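You operate a simulated robot arm through the tools that you are given. There is no shell and no other tool. Be economical: measure what you need, move in short steps, check, and stop when the job is done.

You run a simulated robot arm. Do the job below in one go: nothing can be reset, and whatever is moved stays where it is left.

## Task
Put things in order on the island bench. At the end: the clear cup from the island bench is on the brown carton; the white card (marked "WASHED") from the island bench stands where the clear cup stood; one of the tofu cubes from the island bench is on the white name plate on the island bench; the silver shaker from the island bench stands where the white card stood; whatever was shut is shut again. Leave all else as you found it, and nothing knocked over.

Only the result counts: the job must be done as asked and must still hold three seconds after the hand-in. Knocking over, shifting, dropping, spilling or breaking anything else fails it.

## Robot
A 6-joint arm with a two-finger parallel gripper, fixed in place. Base frame: the origin is at the foot of the arm, x ahead of it, y to its left, z up; the work surface is at about z = 880. Lengths are in mm, angles in degrees, forces in N, time in s.
With the tool pointing down near the work surface it reaches from about 360 to 760 mm from the base axis. Its first joint turns from -66.0 to 66.0 degrees. Payload 2.45 kg.
The TCP is the grasp point between the finger pads, 24 mm short of the fingertips. In the tool frame z runs along the fingers and y along their closing line. The gripper opens to 68 mm. The fingers are 17 mm wide and 10 mm thick; the gripper's body (40 by 70 mm) begins 41 mm behind the TCP.
Orientation is that of the tool frame in the base frame, as a unit quaternion [x, y, z, w]. With the fingers straight down and closing along the base's y, the tool's x points along the base's -x, its y along +y and its z along -z.

## Interface
- The arm moves only by the tool nudge_tool. Its argument "commands" is a list of rows, each a list of 3 entries, a list of its own where there are three numbers: the closure, from 0 (fully open) to 1 (shut), then the shift along the base's x, y, z in cm, then the turn, a rotation vector about the base's x, y, z in rad. In form: [[grip, [dx, dy, dz], [wx, wy, wz]], ...]. A call has 1 to 12 rows; each row shifts and turns the commanded pose from where the row before left it. Rows are played at 5 a second. More than 50 mm and 8.6 degrees between two rows, or a gripper value outside its range, and nothing of the call is played. Where a pose cannot be reached the arm comes as near as it can. A force on the tool above 40 N (or 10 N above the force at the start of the call, whichever is more), or a blocked arm, ends the call early, and 0.2 s more pass. The fingers move at their own pace (about 108 mm/s each) and stop on an object; they squeeze with about 38 N. The grip force told is the motor's: it shows also when the fingers shut on nothing. Time passes only in rows, and 0.2 s behind the last, so rows that do not move let the fingers close. The reply holds the time, the measured pose of the TCP, the force on the tool along the base axes, the opening and the grip force, in the units named above and with some noise, with the torque about the TCP (base axes, N m) and any sound that the robot's microphone picked up.
- Cameras (640 x 400 px; columns grow to the right, rows downward): "scene" is fixed at [170.7, 427.2, 1448.1]; the picture's right is [-0.64, -0.76, 0.00], its down [-0.55, 0.46, -0.69] and it looks along [0.53, -0.45, -0.72] (base axes); focal length 237 px, centre (320, 200). "wrist" rides on the gripper at [84, 11, -75] in the tool frame; the picture's right is [-0.13, 0.99, 0.00], its down [-0.60, -0.08, -0.79] and it looks along [-0.79, -0.10, 0.61] (tool axes); focal length 251 px, centre (320, 200). There is no depth. A picture from a camera that has moved, and an enlarged one, comes with that camera's place and axes in the base frame and with its lens.
- grab_frame(camera): a new picture of that camera. It takes no simulated time.
- inspect(camera, box): a new picture of the part [left, top, right, bottom] of that camera's present view, enlarged. It takes no simulated time.
- hand_in(): hands the job in; it is judged then, once.

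Work in short steps. Places have to be worked out from the pictures, the camera data and where the tool is seen: move nearer, look again, correct. Check each grasp and each placing, and mend what went wrong. You have 120 turns and 84 pictures in all, those below and enlarged ones among them. Open the gripper and draw the arm clear of the work before you hand the job in, unless the task says otherwise; then end with one line.

The tools are called as name(argument=value, ...) on one line, values as JSON. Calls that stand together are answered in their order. nudge_tool: Moves the arm, as the interface text tells. Its arguments: {"type":"object","properties":{"commands":{"type":"array"}},"required":["commands"]} The other tools are called the same way: grab_frame (camera) takes a picture; inspect (camera, box) takes an enlarged picture of a part of a camera's view; hand_in () hands the job in.

At the start:

```text
time_s: 0.0
ee_pos: [429.4, 149.7, 1244.1]
orientation: [0.0, 1.0, 0.0, 0.0]
ft_force: [0.0, 0.1, -0.9]
moment: [0.01, -0.04, 0.01]
finger_gap: 67.9
gripper_force: 0.1
```

scene: 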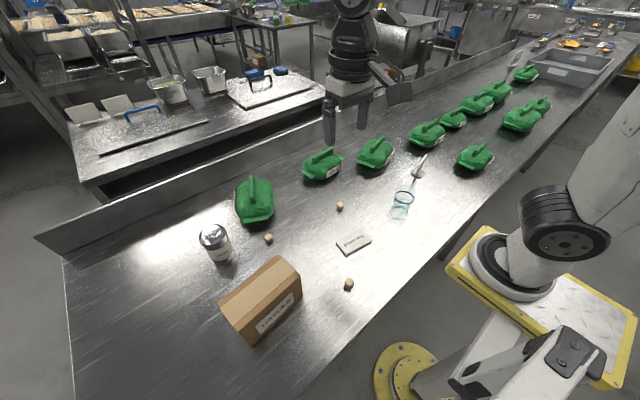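
wrist: 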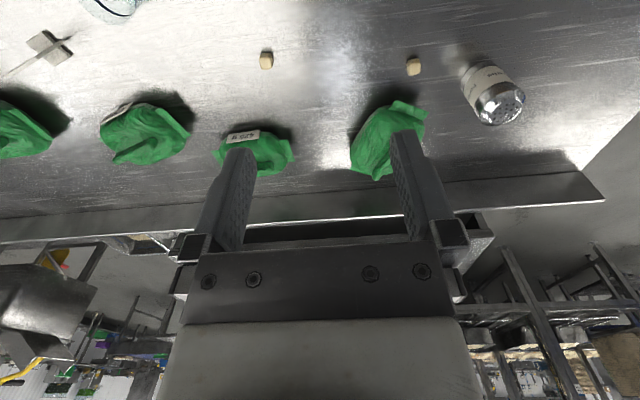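

The overview shows the shaker, carton, card, cup and three tofu cubes. I enlarge the work area to pick out the card, the name plate and the cup.

inspect(camera="scene", box=[180, 160, 340, 260])

inspect(camera="scene", box=[300, 140, 460, 240])

inspect(camera="scene", box=[200, 220, 400, 345])

```text
4.00 times, centred on (260, 210) of scene
camera zoom: at [170.7, 427.2, 1448.1], right [-0.64, -0.76, 0.0], down [-0.55, 0.46, -0.69], along [0.53, -0.45, -0.72], focal length 948 px, centre (560, 160)
```

zoom: 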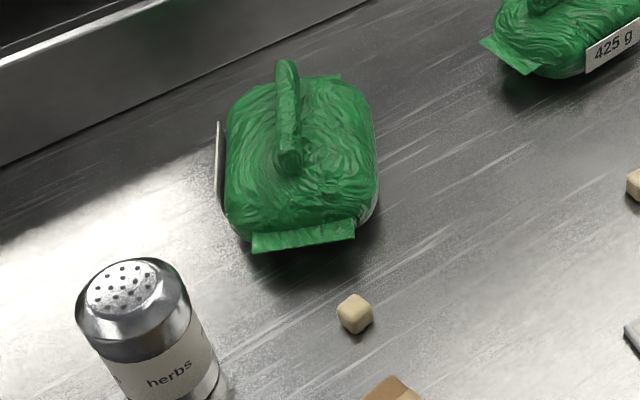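

```text
4.00 times, centred on (380, 190) of scene
camera zoom: at [170.7, 427.2, 1448.1], right [-0.64, -0.76, 0.0], down [-0.55, 0.46, -0.69], along [0.53, -0.45, -0.72], focal length 948 px, centre (80, 240)
```

zoom: 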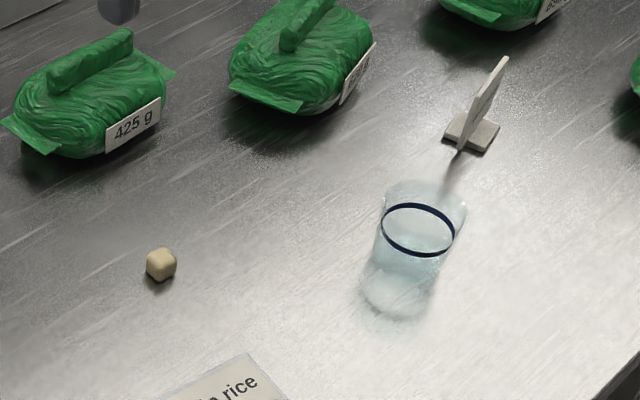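

```text
3.20 times, centred on (300, 282) of scene
camera zoom: at [170.7, 427.2, 1448.1], right [-0.64, -0.76, 0.0], down [-0.55, 0.46, -0.69], along [0.53, -0.45, -0.72], focal length 758 px, centre (384, -64)
```

zoom: 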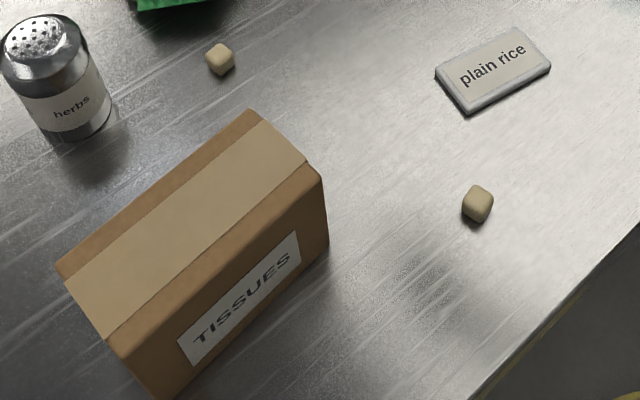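

The standing card (edge-on) is near (458,-286), the cup near (384,-78), the shaker near (582,413), the carton near (400,390) and the "plain rice" plate near (397,109). I move the wrist camera near the cup and card for a closer look.

nudge_tool(commands=[[0, [-1, -3.4, -2.9], [0, 0, 0]], [0, [-1, -3.4, -2.9], [0, 0, 0]], [0, [-1, -3.4, -2.9], [0, 0, 0]], [0, [-1, -3.4, -2.9], [0, 0, 0]], [0, [-1, -3.4, -2.9], [0, 0, 0]], [0, [-1, -3.4, -2.9], [0, 0, 0]], [0, [-1, -3.4, -2.9], [0, 0, 0]], [0, [0, 0, 0], [0, 0, 0]]])

grab_frame(camera="wrist")

grab_frame(camera="scene")

```text
time_s: 1.8
ee_pos: [358.1, -86.3, 1040.6]
orientation: [0.001, 1.0, 0.0, 0.0]
ft_force: [-0.1, 0.2, 0.3]
moment: [0.03, 0.01, -0.02]
finger_gap: 68.0
gripper_force: 0.1
```

```text
78 pictures are left
camera wrist: at [273.8, -75.8, 1115.2], right [0.13, 0.99, 0.0], down [0.6, -0.08, 0.79], along [0.79, -0.1, -0.61], focal length 251 px, centre (320, 200)
```

wrist: 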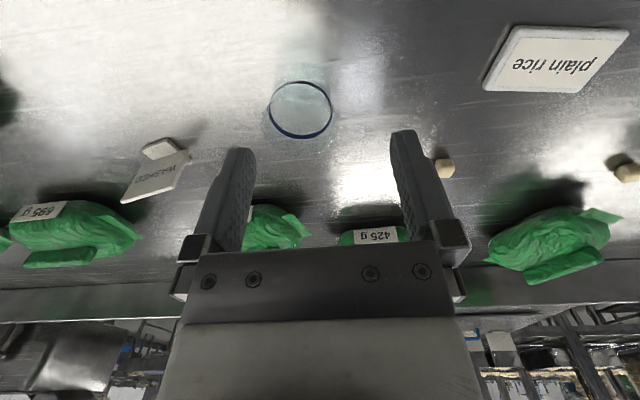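

```text
77 pictures are left
```

scene: 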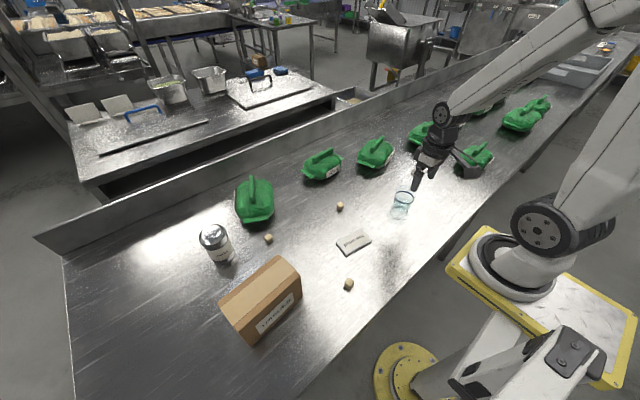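

inspect(camera="wrist", box=[240, 50, 360, 170])

inspect(camera="wrist", box=[100, 110, 228, 216])

```text
3.33 times, centred on (300, 110) of wrist
camera zoom: at [273.8, -75.8, 1115.2], right [0.13, 0.99, 0.0], down [0.6, -0.08, 0.79], along [0.79, -0.1, -0.61], focal length 838 px, centre (387, 500)
```

zoom: 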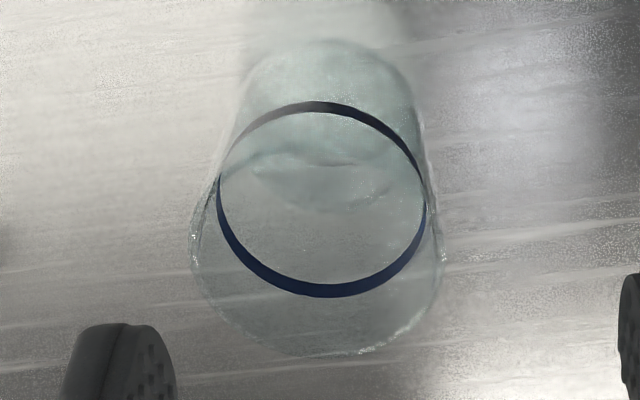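

```text
3.77 times, centred on (164, 163) of wrist
camera zoom: at [273.8, -75.8, 1115.2], right [0.13, 0.99, 0.0], down [0.6, -0.08, 0.79], along [0.79, -0.1, -0.61], focal length 949 px, centre (909, 340)
```

zoom: 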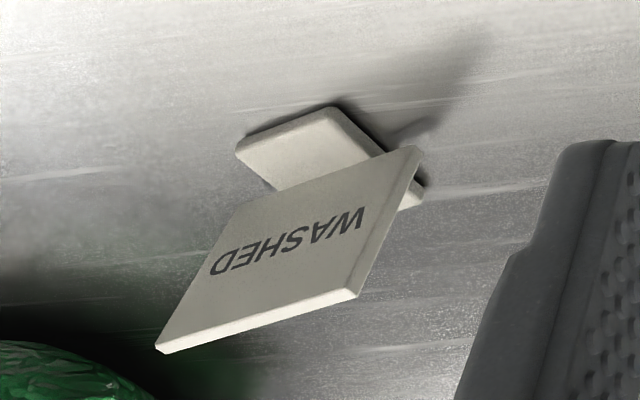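

The wrist view puts the cup near (398,-108) with a rim of about 62 mm, a tight fit in the gripper. I centre above it at a safe height and look again.

nudge_tool(commands=[[0, [2, -1.1, -1], [0, 0, 0]], [0, [2, -1.1, -1], [0, 0, 0]], [0, [0, 0, 0], [0, 0, 0]]])

grab_frame(camera="wrist")

inspect(camera="scene", box=[350, 140, 478, 220])

```text
time_s: 2.6
ee_pos: [398.0, -109.3, 1022.5]
orientation: [0.0, 1.0, 0.0, 0.0]
ft_force: [0.3, 0.1, -0.2]
moment: [0.03, -0.03, -0.01]
finger_gap: 67.8
gripper_force: 0.0
```

```text
74 pictures are left
camera wrist: at [313.7, -97.1, 1096.6], right [0.13, 0.99, 0.0], down [0.6, -0.08, 0.79], along [0.79, -0.1, -0.61], focal length 251 px, centre (320, 200)
```

wrist: 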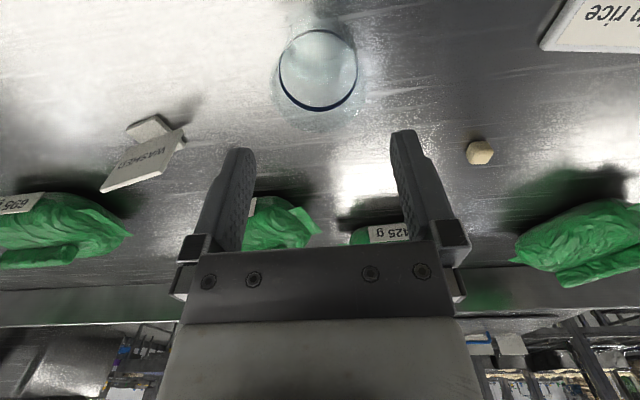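

```text
5.00 times, centred on (414, 180) of scene
camera zoom: at [170.7, 427.2, 1448.1], right [-0.64, -0.76, 0.0], down [-0.55, 0.46, -0.69], along [0.53, -0.45, -0.72], focal length 1185 px, centre (-150, 300)
```

zoom: 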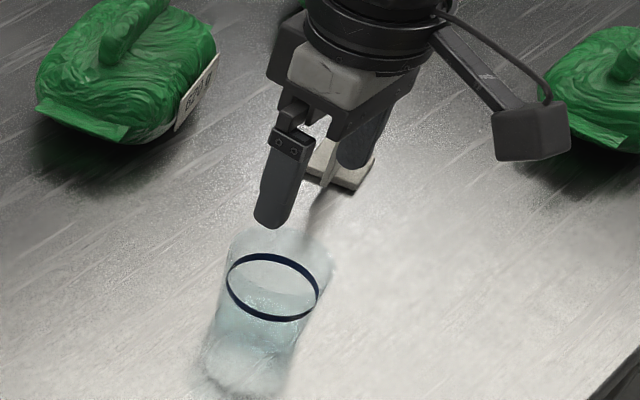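

I zoom in on the rim for a finer centre and height.

inspect(camera="wrist", box=[220, 0, 420, 125])

```text
3.20 times, centred on (320, 62) of wrist
camera zoom: at [313.7, -97.1, 1096.6], right [0.13, 0.99, 0.0], down [0.6, -0.08, 0.79], along [0.79, -0.1, -0.61], focal length 805 px, centre (320, 640)
```

zoom: 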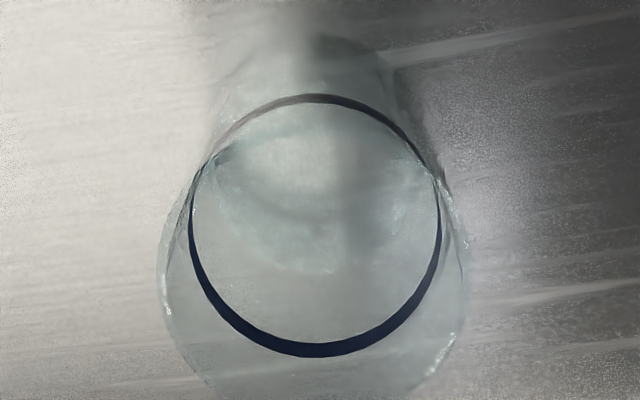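

The cup is centred within about 1 mm in y, its rim is near z≈940, and the fit is tight. I go down to just above the rim and compare fingertips and rim.

nudge_tool(commands=[[0, [0, -0.1, -2.6], [0, 0, 0]], [0, [0, 0, -2.0], [0, 0, 0]], [0, [0, 0, 0], [0, 0, 0]]])

grab_frame(camera="wrist")

inspect(camera="scene", box=[350, 150, 478, 230])

```text
time_s: 3.4
ee_pos: [399.0, -109.7, 974.8]
orientation: [0.0, 1.0, 0.0, 0.0]
ft_force: [0.7, 0.2, -0.4]
moment: [0.0, 0.03, 0.01]
finger_gap: 67.9
gripper_force: 0.1
```

```text
71 pictures are left
camera wrist: at [315.5, -97.8, 1049.9], right [0.13, 0.99, 0.0], down [0.6, -0.08, 0.79], along [0.79, -0.1, -0.61], focal length 251 px, centre (320, 200)
```

wrist: 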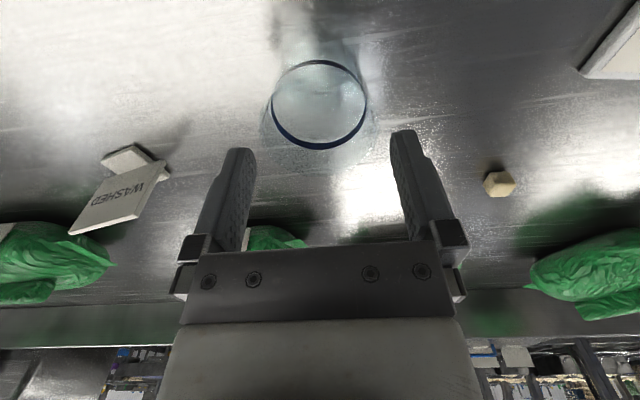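

```text
5.00 times, centred on (414, 190) of scene
camera zoom: at [170.7, 427.2, 1448.1], right [-0.64, -0.76, 0.0], down [-0.55, 0.46, -0.69], along [0.53, -0.45, -0.72], focal length 1185 px, centre (-150, 250)
```

zoom: 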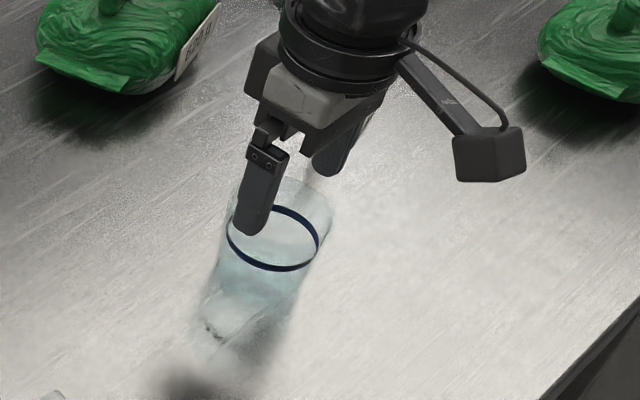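

The rim is centred within a millimetre or so between the fingers. I lower gently, relying on the force stop.

nudge_tool(commands=[[0, [0, 0, -0.8], [0, 0, 0]], [0, [0, 0, -0.8], [0, 0, 0]], [0, [0, 0, -0.8], [0, 0, 0]], [0, [0, 0, 0], [0, 0, 0]]])

grab_frame(camera="wrist")

```text
time_s: 4.4
ee_pos: [399.7, -110.2, 950.5]
orientation: [0.0, 1.0, 0.0, 0.001]
ft_force: [-0.1, -0.8, -0.9]
moment: [0.07, 0.02, -0.01]
finger_gap: 67.9
gripper_force: 0.1
```

```text
69 pictures are left
camera wrist: at [315.4, -98.8, 1025.5], right [0.13, 0.99, 0.0], down [0.6, -0.08, 0.79], along [0.79, -0.1, -0.61], focal length 251 px, centre (320, 200)
```

wrist: 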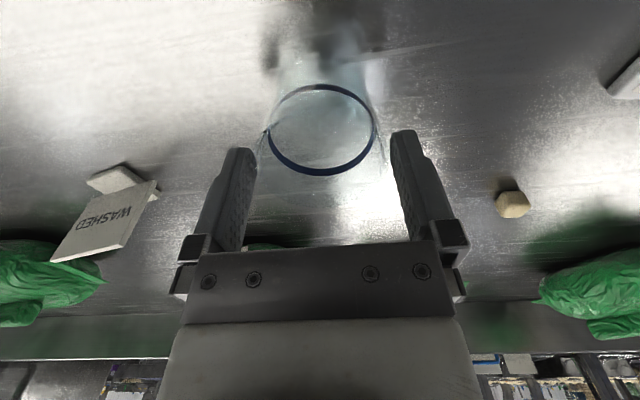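

I zoom to see the rim against the fingers.

inspect(camera="wrist", box=[220, 70, 420, 195])

```text
3.20 times, centred on (320, 132) of wrist
camera zoom: at [315.4, -98.8, 1025.5], right [0.13, 0.99, 0.0], down [0.6, -0.08, 0.79], along [0.79, -0.1, -0.61], focal length 805 px, centre (320, 416)
```

zoom: 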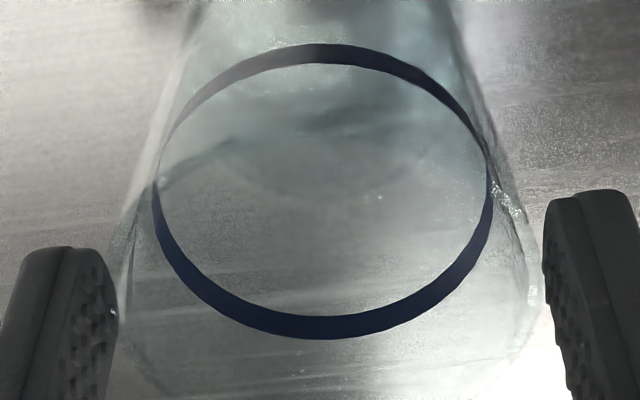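

No contact force so far, and the rim appears to sit between the fingers. I lower another 16 mm and then close.

nudge_tool(commands=[[0, [0, 0, -0.5], [0, 0, 0]], [0, [0, 0, -0.5], [0, 0, 0]], [0, [0, 0, -0.6], [0, 0, 0]], [0, [0, 0, 0], [0, 0, 0]]])

inspect(camera="wrist", box=[220, 90, 420, 215])

```text
time_s: 5.4
ee_pos: [400.7, -109.7, 935.7]
orientation: [0.0, 1.0, 0.001, -0.001]
ft_force: [0.8, -0.4, -1.0]
moment: [0.01, 0.0, -0.02]
finger_gap: 68.0
gripper_force: 0.2
```

```text
3.20 times, centred on (320, 152) of wrist
camera zoom: at [316.3, -99.2, 1009.6], right [0.13, 0.99, 0.0], down [0.6, -0.08, 0.79], along [0.79, -0.1, -0.61], focal length 805 px, centre (320, 352)
```

zoom: 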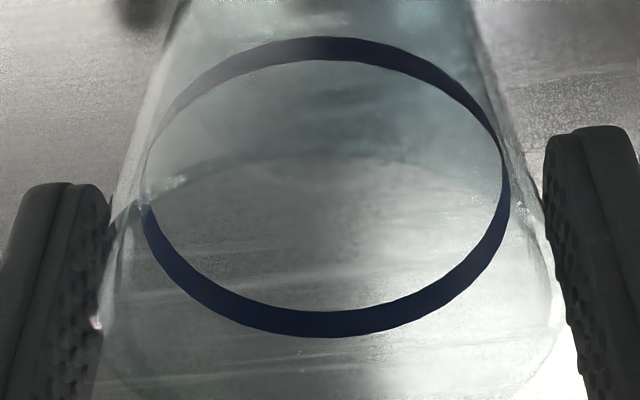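

The fingers straddle the rim with no contact. I close on it and let the grip settle.

nudge_tool(commands=[[0, [0, 0, -0.5], [0, 0, 0]], [0.5, [0, 0, 0], [0, 0, 0]], [1, [0, 0, 0], [0, 0, 0]], [1, [0, 0, 0], [0, 0, 0]], [1, [0, 0, 0], [0, 0, 0]]])

inspect(camera="wrist", box=[220, 90, 420, 215])

```text
time_s: 6.6
ee_pos: [401.0, -109.4, 929.3]
orientation: [0.0, 1.0, 0.0, 0.0]
ft_force: [-0.3, 1.0, 6.2]
moment: [0.09, -0.01, 0.03]
finger_gap: 62.2
gripper_force: 38.1
```

```text
3.20 times, centred on (320, 152) of wrist
camera zoom: at [316.2, -99.0, 1004.5], right [0.13, 0.99, 0.0], down [0.6, -0.08, 0.79], along [0.79, -0.1, -0.61], focal length 805 px, centre (320, 352)
```

zoom: 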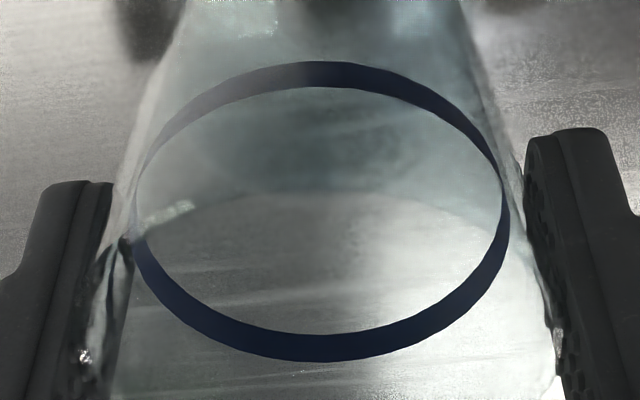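

The cup is gripped (62.2 mm). Its old place is ≈(400,-109), and the cup bottom is about 49 mm below the TCP. I lift straight up and check.

nudge_tool(commands=[[1, [0, 0, 0.5], [0, 0, 0]], [1, [0, 0, 1], [0, 0, 0]], [1, [0, 0, 2], [0, 0, 0]], [1, [0, 0, 3], [0, 0, 0]], [1, [0, 0, 3], [0, 0, 0]], [1, [0, 0, 3], [0, 0, 0]], [1, [0, 0, 3], [0, 0, 0]], [1, [0, 0, 1.5], [0, 0, 0]], [1, [0, 0, 0], [0, 0, 0]]])

inspect(camera="scene", box=[320, 100, 480, 200])

```text
time_s: 8.6
ee_pos: [398.8, -111.7, 1100.6]
orientation: [0.0, 1.0, -0.001, 0.0]
ft_force: [0.1, 0.5, 0.2]
moment: [0.0, 0.02, 0.0]
finger_gap: 62.1
gripper_force: 37.9
```

```text
4.00 times, centred on (400, 150) of scene
camera zoom: at [170.7, 427.2, 1448.1], right [-0.64, -0.76, 0.0], down [-0.55, 0.46, -0.69], along [0.53, -0.45, -0.72], focal length 948 px, centre (0, 400)
```

zoom: 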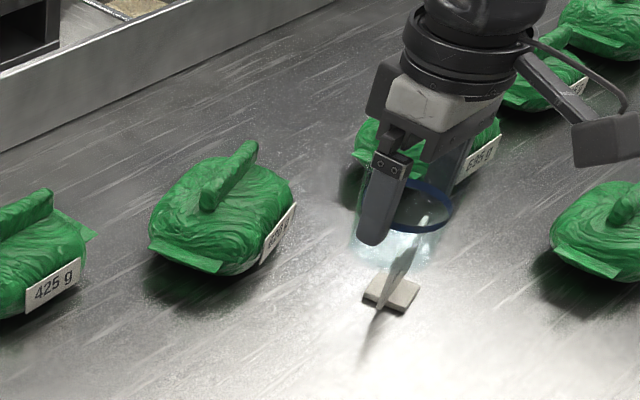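

The cup came up level with the gripper. I carry it in +y at this height towards the carton.

nudge_tool(commands=[[1, [0, 1, 0], [0, 0, 0]], [1, [0, 2, 0], [0, 0, 0]], [1, [0, 3, 0], [0, 0, 0]], [1, [0, 3.5, 0], [0, 0, 0]], [1, [0, 3.5, 0], [0, 0, 0]], [1, [0, 3.5, 0], [0, 0, 0]], [1, [0, 3.5, 0], [0, 0, 0]], [1, [0, 3.5, 0], [0, 0, 0]], [1, [0, 3.5, 0], [0, 0, 0]], [1, [0, 3.5, 0], [0, 0, 0]], [1, [0, 3, 0], [0, 0, 0]], [1, [0, 2.5, 0], [0, 0, 0]]])

nudge_tool(commands=[[1, [0, 3, 0], [0, 0, 0]], [1, [0, 3, 0], [0, 0, 0]], [1, [0, 3, 0], [0, 0, 0]], [1, [0, 1.5, 0], [0, 0, 0]], [1, [0, 0, 0], [0, 0, 0]]])

grab_frame(camera="wrist")

grab_frame(camera="scene")

```text
time_s: 11.2
ee_pos: [398.1, 250.3, 1101.5]
orientation: [0.0, 1.0, 0.0, 0.0]
ft_force: [0.2, 0.4, -1.6]
moment: [0.01, -0.01, 0.01]
finger_gap: 62.5
gripper_force: 37.5
```

```text
time_s: 12.4
ee_pos: [395.5, 357.3, 1101.4]
orientation: [0.0, 1.0, 0.0, 0.0]
ft_force: [-0.5, 0.7, 0.3]
moment: [-0.03, 0.0, 0.0]
finger_gap: 62.2
gripper_force: 38.1
```

```text
64 pictures are left
camera wrist: at [313.0, 368.4, 1176.3], right [0.13, 0.99, 0.0], down [0.6, -0.08, 0.79], along [0.79, -0.1, -0.61], focal length 251 px, centre (320, 200)
```

wrist: 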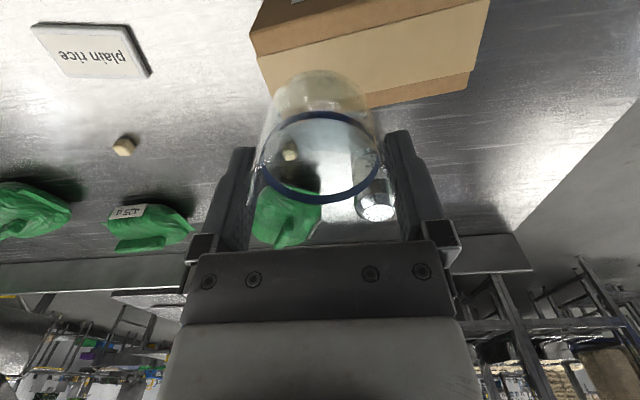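

```text
63 pictures are left
```

scene: 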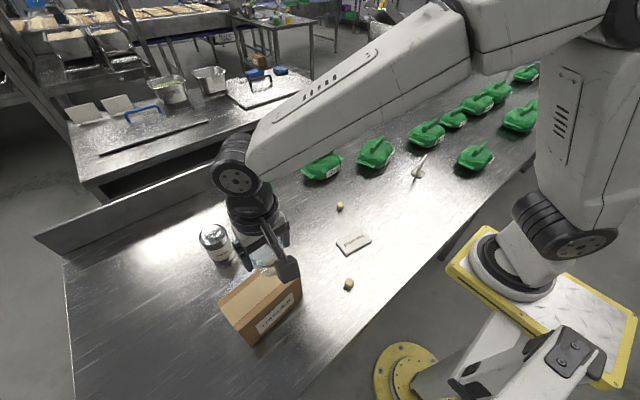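

The wrist view gives carton corners ≈(375,312) and (440,476), so its top centre is ≈(406,389), top z≈978. I shift over it and lower to about 17 mm above.

nudge_tool(commands=[[1, [0.5, 1.5, 0], [0, 0, 0]], [1, [0.5, 1.5, 0], [0, 0, 0]], [1, [0, 0, -2], [0, 0, 0]], [1, [0, 0, -2], [0, 0, 0]], [1, [0, 0, -1.5], [0, 0, 0]], [1, [0, 0, 0], [0, 0, 0]]])

inspect(camera="scene", box=[200, 210, 340, 340])

inspect(camera="wrist", box=[220, 0, 480, 162])

```text
time_s: 13.8
ee_pos: [410.3, 384.9, 1043.7]
orientation: [0.0, 1.0, 0.0, -0.001]
ft_force: [0.2, -0.2, -0.8]
moment: [0.01, -0.02, -0.04]
finger_gap: 61.8
gripper_force: 38.2
```

```text
3.08 times, centred on (270, 275) of scene
camera zoom: at [170.7, 427.2, 1448.1], right [-0.64, -0.76, 0.0], down [-0.55, 0.46, -0.69], along [0.53, -0.45, -0.72], focal length 729 px, centre (474, -31)
```

zoom: 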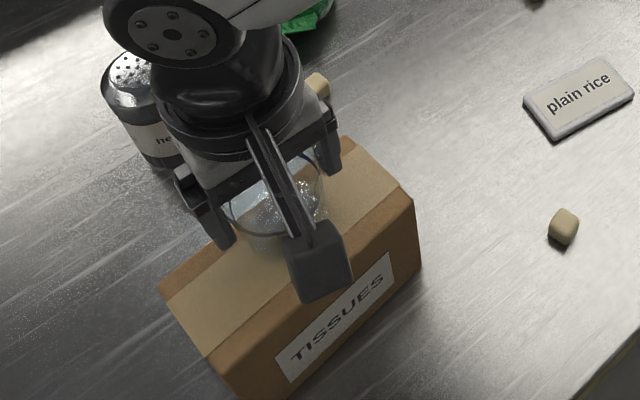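

```text
2.46 times, centred on (350, 81) of wrist
camera zoom: at [326.4, 396.2, 1118.9], right [0.13, 0.99, 0.0], down [0.6, -0.08, 0.79], along [0.79, -0.1, -0.61], focal length 619 px, centre (246, 493)
```

zoom: 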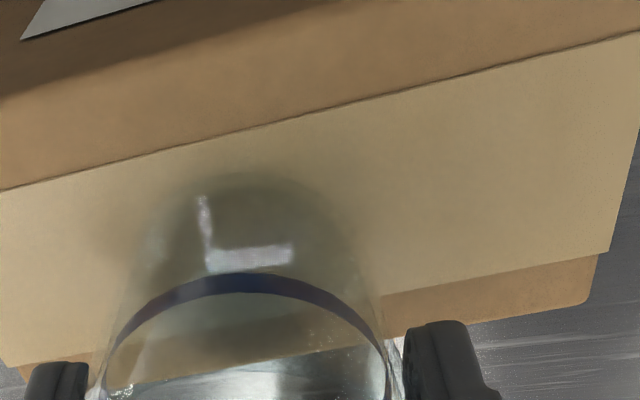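

The cup is centred over the carton within about 4 mm, with its base 12–16 mm above the top. I trim x by -3 mm and lower in small steps.

nudge_tool(commands=[[1, [-0.3, 0, 0], [0, 0, 0]], [1, [0, 0, -0.6], [0, 0, 0]], [1, [0, 0, -0.4], [0, 0, 0]], [1, [0, 0, 0], [0, 0, 0]]])

nudge_tool(commands=[[1, [0, 0, -0.25], [0, 0, 0]], [1, [0, 0, 0], [0, 0, 0]]])

nudge_tool(commands=[[1, [0, 0, -0.2], [0, 0, 0]], [1, [0, 0, 0], [0, 0, 0]]])

```text
time_s: 14.8
ee_pos: [407.7, 386.7, 1040.1]
orientation: [0.0, 1.0, 0.003, 0.002]
ft_force: [0.0, 0.0, 5.8]
moment: [0.13, -0.02, 0.03]
finger_gap: 61.9
gripper_force: 37.9
stopped in row 4: the force on the tool passed its limit at 42 N (the readings are from after the stop); the commanded pose is now the measured one
```

```text
time_s: 15.3
ee_pos: [405.6, 385.8, 1039.5]
orientation: [0.0, 1.0, 0.005, 0.005]
ft_force: [0.9, -3.2, 33.6]
moment: [-0.17, 0.06, 0.03]
finger_gap: 62.2
gripper_force: 37.8
```

```text
time_s: 15.7
ee_pos: [406.7, 386.6, 1039.7]
orientation: [0.0, 1.0, 0.006, 0.005]
ft_force: [-1.4, 0.1, 5.8]
moment: [-0.02, 0.12, -0.01]
finger_gap: 62.2
gripper_force: 37.8
stopped in row 1: the force on the tool passed its limit at 47 N (the readings are from after the stop); the commanded pose is now the measured one
```

The cup touched down at TCP z≈1040 (carton top ≈990). I check the picture before release.

inspect(camera="scene", box=[200, 210, 340, 340])

inspect(camera="wrist", box=[220, 40, 420, 165])

```text
3.08 times, centred on (270, 275) of scene
camera zoom: at [170.6, 427.1, 1448.2], right [-0.64, -0.76, 0.0], down [-0.55, 0.46, -0.69], along [0.53, -0.45, -0.72], focal length 729 px, centre (474, -31)
```

zoom: 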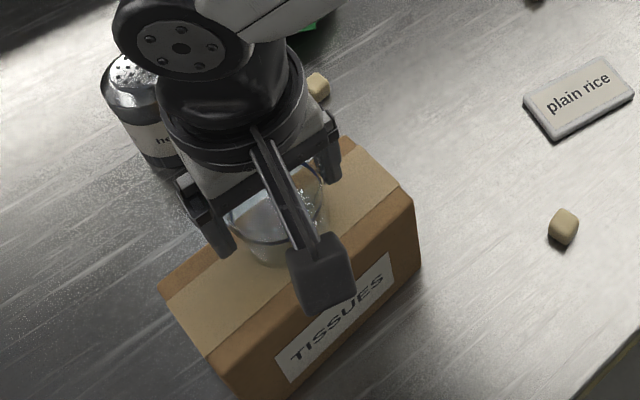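

```text
3.20 times, centred on (320, 102) of wrist
camera zoom: at [323.3, 397.2, 1113.2], right [0.13, 0.99, 0.01], down [0.6, -0.09, 0.8], along [0.79, -0.1, -0.6], focal length 805 px, centre (320, 512)
```

zoom: 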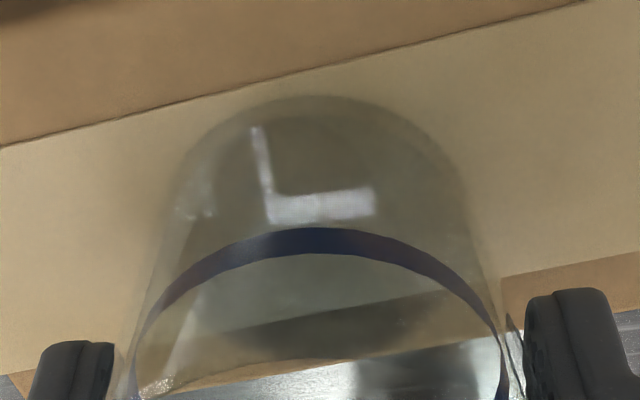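

The cup is well inside the carton top. I open and raise straight up in small steps.

nudge_tool(commands=[[0.06, [0, 0, 0], [0, 0, 0]], [0, [0, 0, 0], [0, 0, 0]], [0, [0, 0, 0.0], [0, 0, 0]], [0, [0, 0, 0.5], [0, 0, 0]], [0, [0, 0, 0.8], [0, 0, 0]], [0, [0, 0, 1], [0, 0, 0]], [0, [0, 0, 2], [0, 0, 0]], [0, [0, 0, 3], [0, 0, 0]], [0, [0, 0, 3], [0, 0, 0]], [0, [0, 0, 0], [0, 0, 0]]])

grab_frame(camera="wrist")

inspect(camera="scene", box=[200, 210, 340, 340])

```text
time_s: 17.9
ee_pos: [407.2, 387.5, 1142.5]
orientation: [0.0, 1.0, 0.005, 0.005]
ft_force: [0.3, 0.3, -0.8]
moment: [0.01, 0.03, 0.01]
finger_gap: 67.9
gripper_force: 0.0
```

```text
58 pictures are left
camera wrist: at [322.2, 397.3, 1216.8], right [0.13, 0.99, 0.01], down [0.6, -0.09, 0.8], along [0.79, -0.1, -0.6], focal length 251 px, centre (320, 200)
```

wrist: 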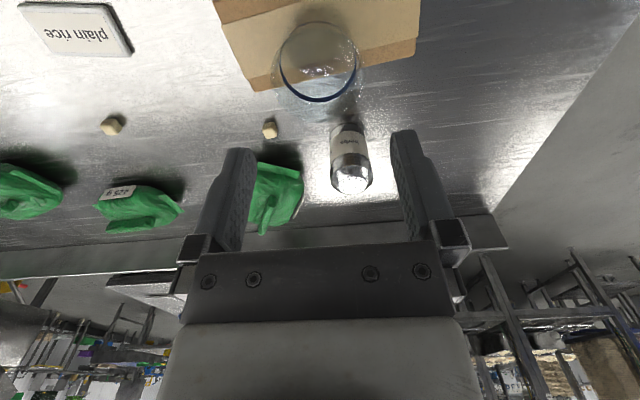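

```text
3.08 times, centred on (270, 275) of scene
camera zoom: at [170.7, 427.2, 1448.1], right [-0.64, -0.76, 0.0], down [-0.55, 0.46, -0.69], along [0.53, -0.45, -0.72], focal length 729 px, centre (474, -31)
```

zoom: 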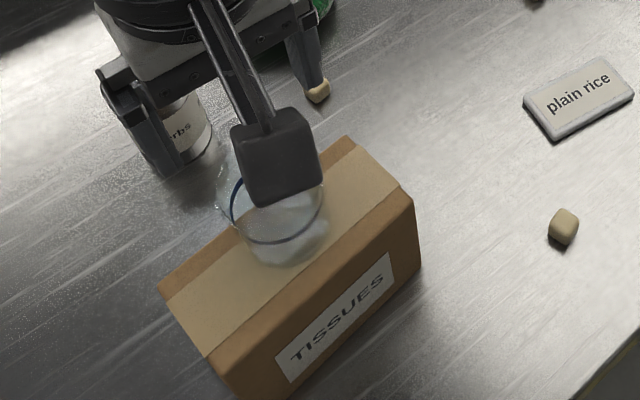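

The cup stands on the carton. I fix the slight tilt and travel back towards the card, turning the tool so the fingers will close across the card's thin side.

nudge_tool(commands=[[0, [0.2, -4.5, 0], [-0.01, 0.01, -0.1]], [0, [0.2, -4.5, 0], [0, 0, -0.1]], [0, [0.2, -4.5, 0], [0, 0, -0.1]], [0, [0.2, -4.5, 0], [0, 0, -0.1]], [0, [0.2, -4.5, 0], [0, 0, -0.1]], [0, [0.2, -4.5, 0], [0, 0, -0.1]], [0, [0.2, -4.5, 0], [0, 0, -0.1]], [0, [0.2, -4.5, -0.5], [0, 0, -0.1]], [0, [0.2, -4.5, -1], [0, 0, -0.1]], [0, [0.2, -4.5, -1], [0, 0, -0.1]], [0, [0.2, -4.5, -1], [0, 0, -0.1]], [0, [0.2, -4.5, -1], [0, 0, -0.1]]])

nudge_tool(commands=[[0, [0, -3, 0], [0, 0, -0.1]], [0, [0, -3, 0], [0, 0, -0.05]], [0, [0, 0, 0], [0, 0, 0]]])

grab_frame(camera="wrist")

```text
time_s: 20.5
ee_pos: [432.1, -154.8, 1098.2]
orientation: [0.565, 0.825, 0.0, 0.0]
ft_force: [0.8, -0.1, 0.1]
moment: [-0.01, -0.04, 0.02]
finger_gap: 68.5
gripper_force: 0.0
```

```text
time_s: 21.3
ee_pos: [432.7, -212.1, 1096.9]
orientation: [0.625, 0.78, 0.0, 0.001]
ft_force: [-0.3, 0.4, 0.1]
moment: [-0.02, 0.0, 0.01]
finger_gap: 67.9
gripper_force: 0.1
```

```text
56 pictures are left
camera wrist: at [426.0, -127.8, 1172.6], right [1.0, 0.09, 0.0], down [0.06, -0.61, 0.79], along [0.07, -0.79, -0.61], focal length 251 px, centre (320, 200)
```

wrist: 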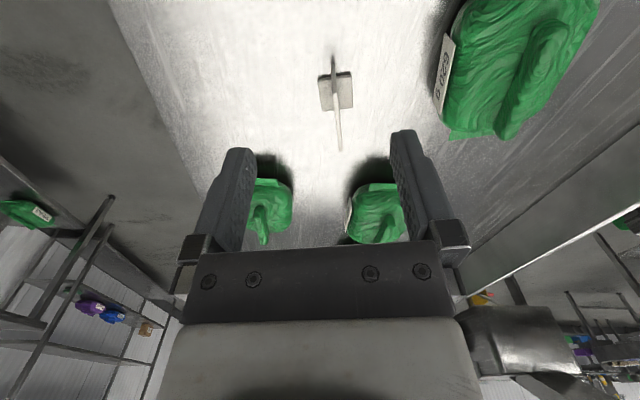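

The card is seen nearly edge-on in this view. I zoom to measure its direction and place.

inspect(camera="wrist", box=[260, 40, 420, 160])

```text
3.33 times, centred on (340, 100) of wrist
camera zoom: at [426.0, -127.8, 1172.6], right [1.0, 0.09, 0.0], down [0.06, -0.61, 0.79], along [0.07, -0.79, -0.61], focal length 838 px, centre (253, 533)
```

zoom: 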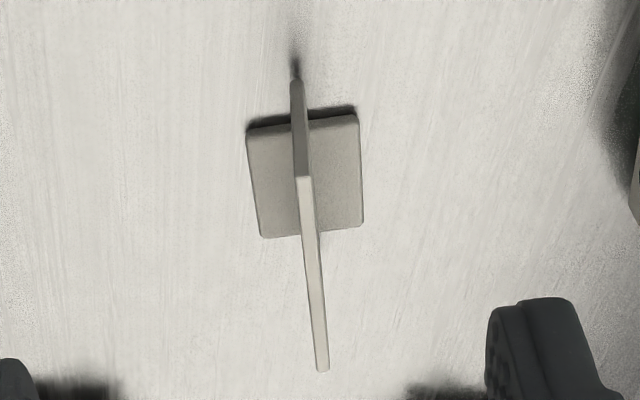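

The base centre is ≈(459,-287), the plate runs along (0.23,-0.97), and its top is at z≈950. I align over it and descend to just above for a check.

nudge_tool(commands=[[0, [1.3, -3.75, 0], [0, 0, 0.014]], [0, [1.3, -3.75, 0], [0, 0, 0]], [0, [0, 0, -4], [0, 0, 0]], [0, [0, 0, -3], [0, 0, 0]], [0, [0, 0, -3], [0, 0, 0]], [0, [0, 0, -1.5], [0, 0, 0]], [0, [0, 0, 0], [0, 0, 0]]])

grab_frame(camera="wrist")

```text
time_s: 22.9
ee_pos: [459.2, -287.7, 981.2]
orientation: [0.619, 0.786, 0.0, -0.001]
ft_force: [-1.1, 1.3, 1.4]
moment: [0.0, 0.02, -0.03]
finger_gap: 67.8
gripper_force: 0.0
```

```text
54 pictures are left
camera wrist: at [449.8, -203.5, 1055.0], right [0.99, 0.11, 0.0], down [0.06, -0.61, 0.79], along [0.08, -0.79, -0.61], focal length 251 px, centre (320, 200)
```

wrist: 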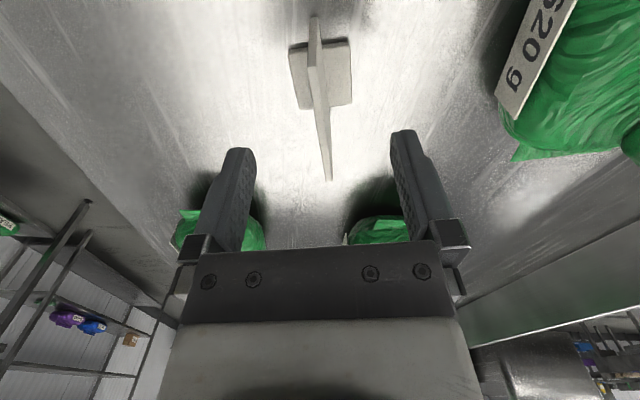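

The plate lies mid-way between the fingers. I descend and close on it.

nudge_tool(commands=[[0, [0, 0, -2], [0, 0, 0]], [0, [0, 0, -2], [0, 0, 0]], [0, [0, 0, -1.3], [0, 0, 0]], [0, [0, 0, 0], [0, 0, 0]], [0.5, [0, 0, 0], [0, 0, 0]], [1, [0, 0, 0], [0, 0, 0]], [1, [0, 0, 0], [0, 0, 0]], [1, [0, 0, 0], [0, 0, 0]]])

grab_frame(camera="wrist")

```text
time_s: 24.7
ee_pos: [458.5, -288.0, 927.7]
orientation: [0.619, 0.786, 0.0, 0.0]
ft_force: [-1.2, -0.2, -0.7]
moment: [-0.03, 0.02, -0.01]
finger_gap: 4.2
gripper_force: 28.0
```

```text
53 pictures are left
camera wrist: at [448.8, -203.7, 1002.9], right [0.99, 0.1, 0.0], down [0.06, -0.61, 0.79], along [0.08, -0.79, -0.61], focal length 251 px, centre (320, 200)
```

wrist: 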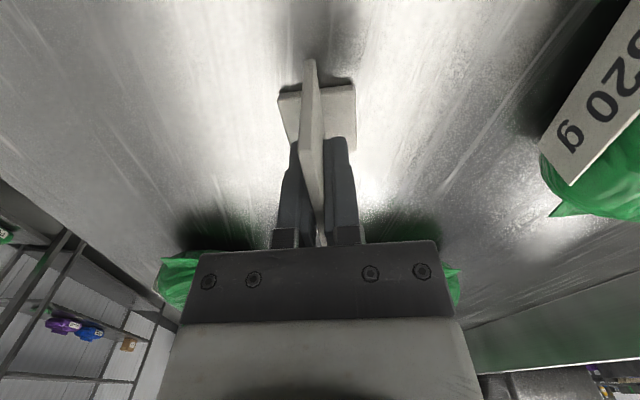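

The card is gripped (4.2 mm) and centred on the TCP. I lift 6 cm and carry it towards the cup's old place (≈399.5,-109.5).

nudge_tool(commands=[[1, [0, 0, 1], [0, 0, 0]], [1, [0, 0, 2.5], [0, 0, 0]], [1, [0, 0, 2.5], [0, 0, 0]], [1, [-0.9, 2.85, 0], [0, 0, 0]], [1, [-1, 3, 0], [0, 0, 0]], [1, [-1, 3, 0], [0, 0, 0]], [1, [-1, 3, 0], [0, 0, 0]], [1, [-1, 3, 0], [0, 0, 0]], [1, [-1, 3, 0], [0, 0, 0]], [1, [0, 0, -2], [0, 0, 0]], [1, [0, 0, 0], [0, 0, 0]]])

grab_frame(camera="wrist")

inspect(camera="scene", box=[320, 140, 480, 240])

```text
time_s: 27.1
ee_pos: [397.9, -108.7, 968.5]
orientation: [0.619, 0.785, 0.0, 0.0]
ft_force: [0.3, 0.2, 0.5]
moment: [-0.01, 0.01, -0.01]
finger_gap: 4.2
gripper_force: 28.4
```

```text
52 pictures are left
camera wrist: at [388.2, -24.8, 1043.0], right [0.99, 0.11, 0.0], down [0.06, -0.61, 0.79], along [0.08, -0.79, -0.61], focal length 251 px, centre (320, 200)
```

wrist: 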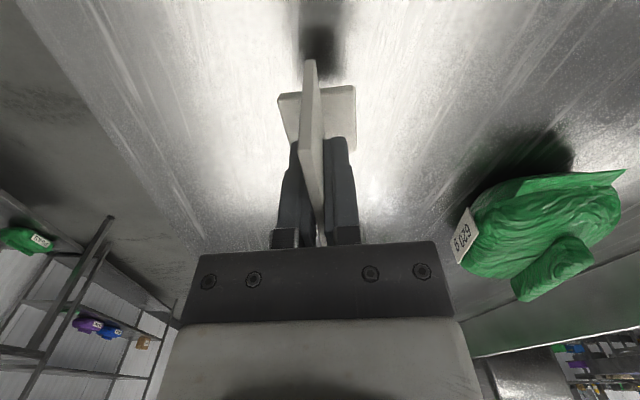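

```text
4.00 times, centred on (400, 190) of scene
camera zoom: at [170.7, 427.2, 1448.1], right [-0.64, -0.76, 0.0], down [-0.55, 0.46, -0.69], along [0.53, -0.45, -0.72], focal length 948 px, centre (0, 240)
```

zoom: 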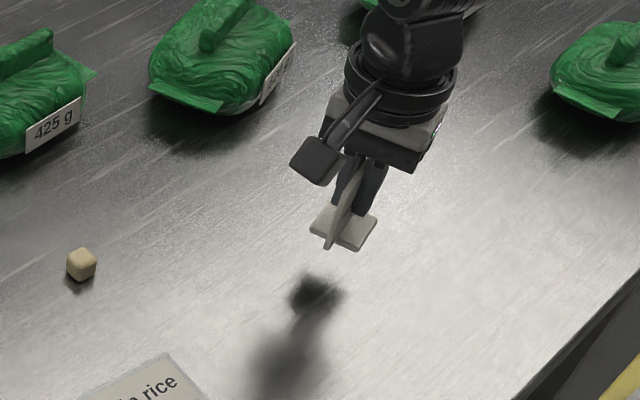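

The card hangs level over the cup's old spot. I lower it to the table in decreasing steps.

nudge_tool(commands=[[1, [0.1, -0.05, -1.5], [0, 0, 0]], [1, [0, 0, -1.5], [0, 0, 0]], [1, [0, 0, -0.6], [0, 0, 0]], [1, [0, 0, 0], [0, 0, 0]]])

nudge_tool(commands=[[1, [0, 0, -0.2], [0, 0, 0]], [1, [0, 0, -0.2], [0, 0, 0]], [1, [0, 0, 0], [0, 0, 0]]])

```text
time_s: 28.1
ee_pos: [399.8, -110.9, 932.1]
orientation: [0.619, 0.785, 0.001, 0.0]
ft_force: [0.8, -1.1, -0.4]
moment: [0.0, -0.02, -0.02]
finger_gap: 4.2
gripper_force: 27.8
```

```text
time_s: 28.9
ee_pos: [398.7, -111.5, 929.1]
orientation: [0.619, 0.785, 0.0, 0.0]
ft_force: [1.1, 0.8, -0.8]
moment: [0.01, -0.04, -0.01]
finger_gap: 4.1
gripper_force: 27.9
```

Nearly down. I make the last small steps with a +1 mm y trim, watching the force.

nudge_tool(commands=[[1, [0, 0.1, 0], [0, 0, 0]], [1, [0, 0, -0.1], [0, 0, 0]], [1, [0, 0, -0.1], [0, 0, 0]], [1, [0, 0, 0], [0, 0, 0]]])

```text
time_s: 29.9
ee_pos: [399.6, -110.6, 926.1]
orientation: [0.62, 0.785, 0.0, 0.0]
ft_force: [-7.3, -2.1, 33.4]
moment: [-0.11, 0.18, 0.0]
finger_gap: 4.2
gripper_force: 28.0
```

Firm contact with the table. I ease up 1 mm, release and rise clear.

nudge_tool(commands=[[1, [0, 0, 0.1], [0, 0, 0]], [0.8, [0, 0, 0], [0, 0, 0]], [0.4, [0, 0, 0], [0, 0, 0]], [0.2, [0, 0, 0], [0, 0, 0]], [0.2, [0, 0, 1], [0, 0, 0]], [0.2, [0, 0, 3], [0, 0, 0]], [0.1, [0, 0, 4], [0, 0, 0]], [0, [0, 0, 4], [0, 0, 0]], [0, [0, 0, 4], [0, 0, 0]], [0, [0, 0, 0], [0, 0, 0]]])

inspect(camera="scene", box=[320, 140, 480, 240])

grab_frame(camera="wrist")

```text
time_s: 32.1
ee_pos: [397.3, -109.6, 1087.7]
orientation: [0.619, 0.786, 0.0, -0.001]
ft_force: [-0.1, 0.8, -0.6]
moment: [0.0, -0.04, -0.01]
finger_gap: 68.1
gripper_force: 0.0
```

```text
4.00 times, centred on (400, 190) of scene
camera zoom: at [170.7, 427.2, 1448.1], right [-0.64, -0.76, 0.0], down [-0.55, 0.46, -0.69], along [0.53, -0.45, -0.72], focal length 948 px, centre (0, 240)
```

zoom: 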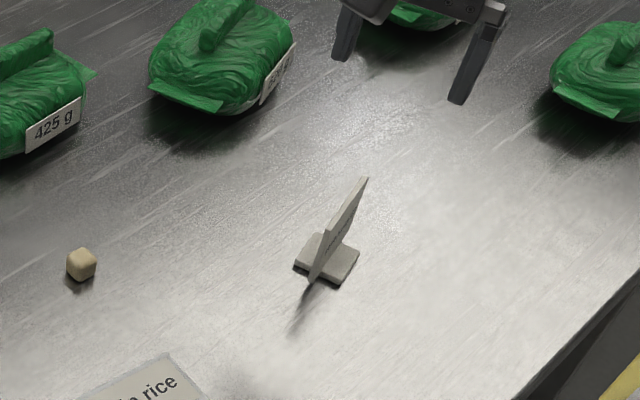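

```text
49 pictures are left
camera wrist: at [388.7, -25.1, 1162.8], right [0.99, 0.11, 0.0], down [0.06, -0.61, 0.79], along [0.08, -0.79, -0.61], focal length 251 px, centre (320, 200)
```

wrist: 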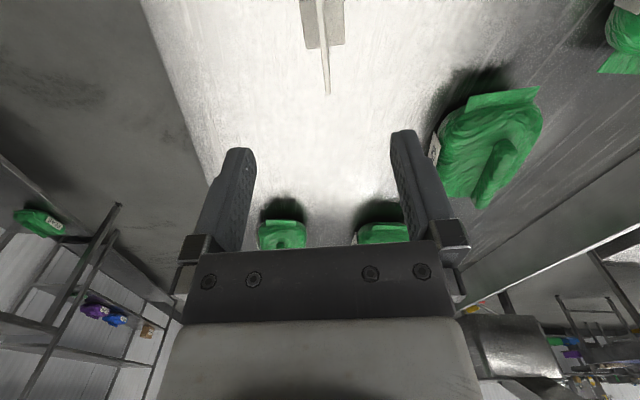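

The card stands at the cup's old place. Next is the shaker: I turn the tool back and move over beside it, keeping high and clear of the cup.

nudge_tool(commands=[[0, [1.5, 3.5, 0.2], [0, 0, 0.111]], [0, [1.5, 4.3, 0.2], [0, 0, 0.111]], [0, [1.5, 4.3, 0.2], [0, 0, 0.111]], [0, [1.5, 4.3, 0.2], [0, 0, 0.111]], [0, [1.5, 4.3, 0.2], [0, 0, 0.111]], [0, [1.5, 4.3, 0.2], [0, 0, 0.111]], [0, [1.5, 4.3, 0.2], [0, 0, 0.111]], [0, [0.3, 4.5, 0.2], [0, 0, 0.111]], [0, [0, 4.5, 0.2], [0, 0, 0.111]], [0, [0, 4.5, 0.2], [0, 0, 0.111]], [0, [0, 4.5, 0], [0, 0, 0.111]], [0, [0, 4, 0], [0, 0, 0.114]]])

grab_frame(camera="wrist")

```text
time_s: 34.7
ee_pos: [508.9, 406.8, 1103.4]
orientation: [0.0, 1.0, 0.0, 0.0]
ft_force: [0.2, 0.1, 0.3]
moment: [-0.05, -0.02, 0.02]
finger_gap: 68.1
gripper_force: 0.0
```

```text
48 pictures are left
camera wrist: at [425.1, 417.5, 1178.4], right [0.13, 0.99, 0.0], down [0.6, -0.08, 0.79], along [0.79, -0.1, -0.61], focal length 251 px, centre (320, 200)
```

wrist: 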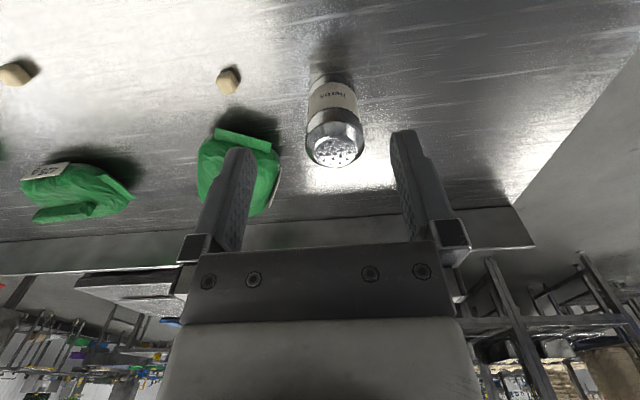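

inspect(camera="wrist", box=[240, 55, 432, 175])

```text
3.33 times, centred on (336, 115) of wrist
camera zoom: at [425.1, 417.5, 1178.4], right [0.13, 0.99, 0.0], down [0.6, -0.08, 0.79], along [0.79, -0.1, -0.61], focal length 838 px, centre (267, 483)
```

zoom: 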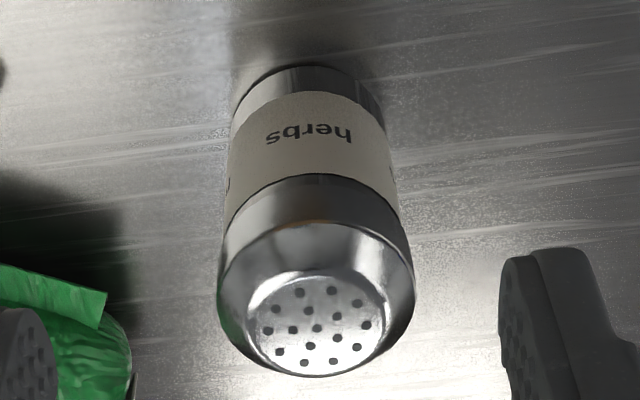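

Shaker axis ≈(601,410.5), cap about 62 mm wide, top at z≈982. I move over it, stop just above and check centring.

nudge_tool(commands=[[0, [3, 0.1, 0], [0, 0, 0]], [0, [3, 0.1, -1], [0, 0, 0]], [0, [2.8, 0.1, -2], [0, 0, 0]], [0, [0, 0, -2.5], [0, 0, 0]], [0, [0, 0, -2], [0, 0, 0]], [0, [0, 0, 0], [0, 0, 0]], [0, [0, 0, 0], [0, 0, 0]]])

grab_frame(camera="wrist")

inspect(camera="wrist", box=[220, 40, 420, 165])

```text
time_s: 36.3
ee_pos: [593.0, 407.8, 1032.3]
orientation: [0.001, 1.0, 0.0, 0.0]
ft_force: [-0.2, 0.1, 0.2]
moment: [0.01, 0.01, 0.0]
finger_gap: 67.9
gripper_force: 0.1
```

```text
46 pictures are left
camera wrist: at [510.1, 418.5, 1107.3], right [0.13, 0.99, 0.0], down [0.6, -0.08, 0.79], along [0.79, -0.1, -0.61], focal length 251 px, centre (320, 200)
```

wrist: 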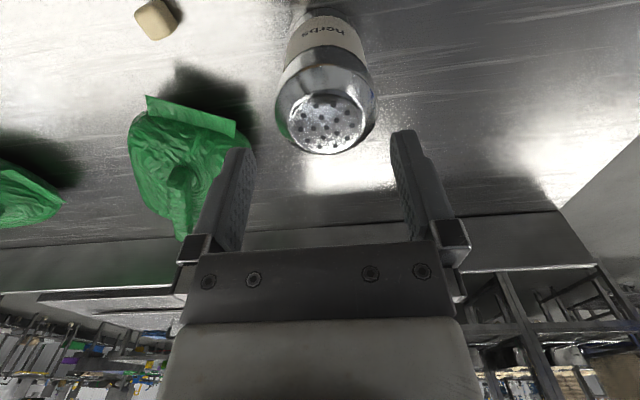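

```text
3.20 times, centred on (320, 102) of wrist
camera zoom: at [510.1, 418.5, 1107.3], right [0.13, 0.99, 0.0], down [0.6, -0.08, 0.79], along [0.79, -0.1, -0.61], focal length 805 px, centre (320, 512)
```

zoom: 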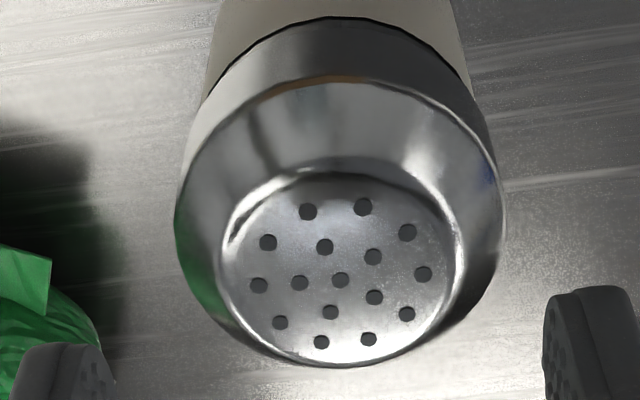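

The cap centre is at ≈(602,410.3); I shift +8/+2.5 mm and go down until the tips are level with the cap's top, then look again.

nudge_tool(commands=[[0, [0.8, 0.25, 0], [0, 0, 0]], [0, [0, 0, -1.5], [0, 0, 0]], [0, [0, 0, -1.3], [0, 0, 0]], [0, [0, 0, 0], [0, 0, 0]], [0, [0, 0, 0], [0, 0, 0]]])

inspect(camera="wrist", box=[220, 70, 420, 195])

```text
time_s: 37.5
ee_pos: [603.9, 409.0, 1004.2]
orientation: [0.001, 1.0, 0.0, 0.0]
ft_force: [-0.1, -0.2, 0.7]
moment: [0.0, 0.01, -0.03]
finger_gap: 67.9
gripper_force: 0.0
```

```text
3.20 times, centred on (320, 132) of wrist
camera zoom: at [519.4, 420.6, 1079.0], right [0.13, 0.99, 0.0], down [0.6, -0.08, 0.79], along [0.79, -0.1, -0.61], focal length 805 px, centre (320, 416)
```

zoom: 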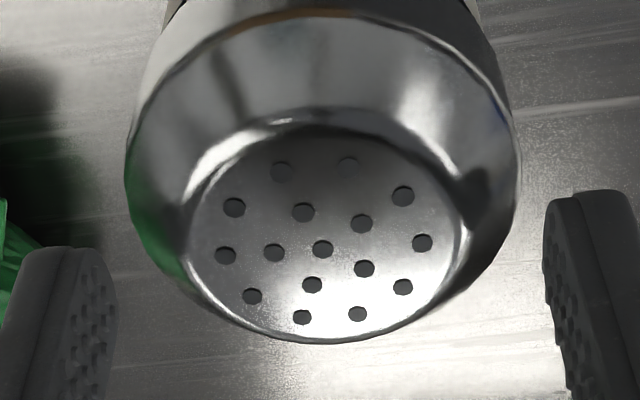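

The cap is centred between the fingers (about 62 mm wide). I descend around it in steps.

nudge_tool(commands=[[0, [-0.1, 0.05, -0.8], [0, 0, 0]], [0, [0, 0, -1], [0, 0, 0]], [0, [0, 0, -1], [0, 0, 0]], [0, [0, 0, -1], [0, 0, 0]], [0, [0, 0, -0.8], [0, 0, 0]], [0, [0, 0, 0], [0, 0, 0]]])

grab_frame(camera="wrist")

```text
time_s: 38.9
ee_pos: [601.9, 409.9, 958.8]
orientation: [0.002, 1.0, 0.0, 0.0]
ft_force: [0.3, 1.1, -0.2]
moment: [0.0, 0.01, 0.0]
finger_gap: 67.9
gripper_force: 0.1
```

```text
43 pictures are left
camera wrist: at [518.8, 421.0, 1032.5], right [0.13, 0.99, 0.0], down [0.6, -0.08, 0.79], along [0.79, -0.1, -0.61], focal length 251 px, centre (320, 200)
```

wrist: 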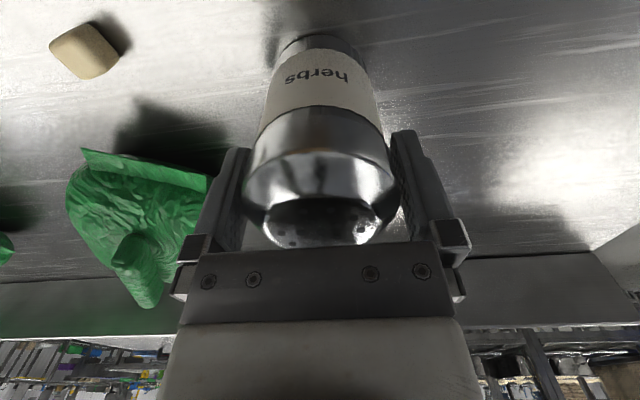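

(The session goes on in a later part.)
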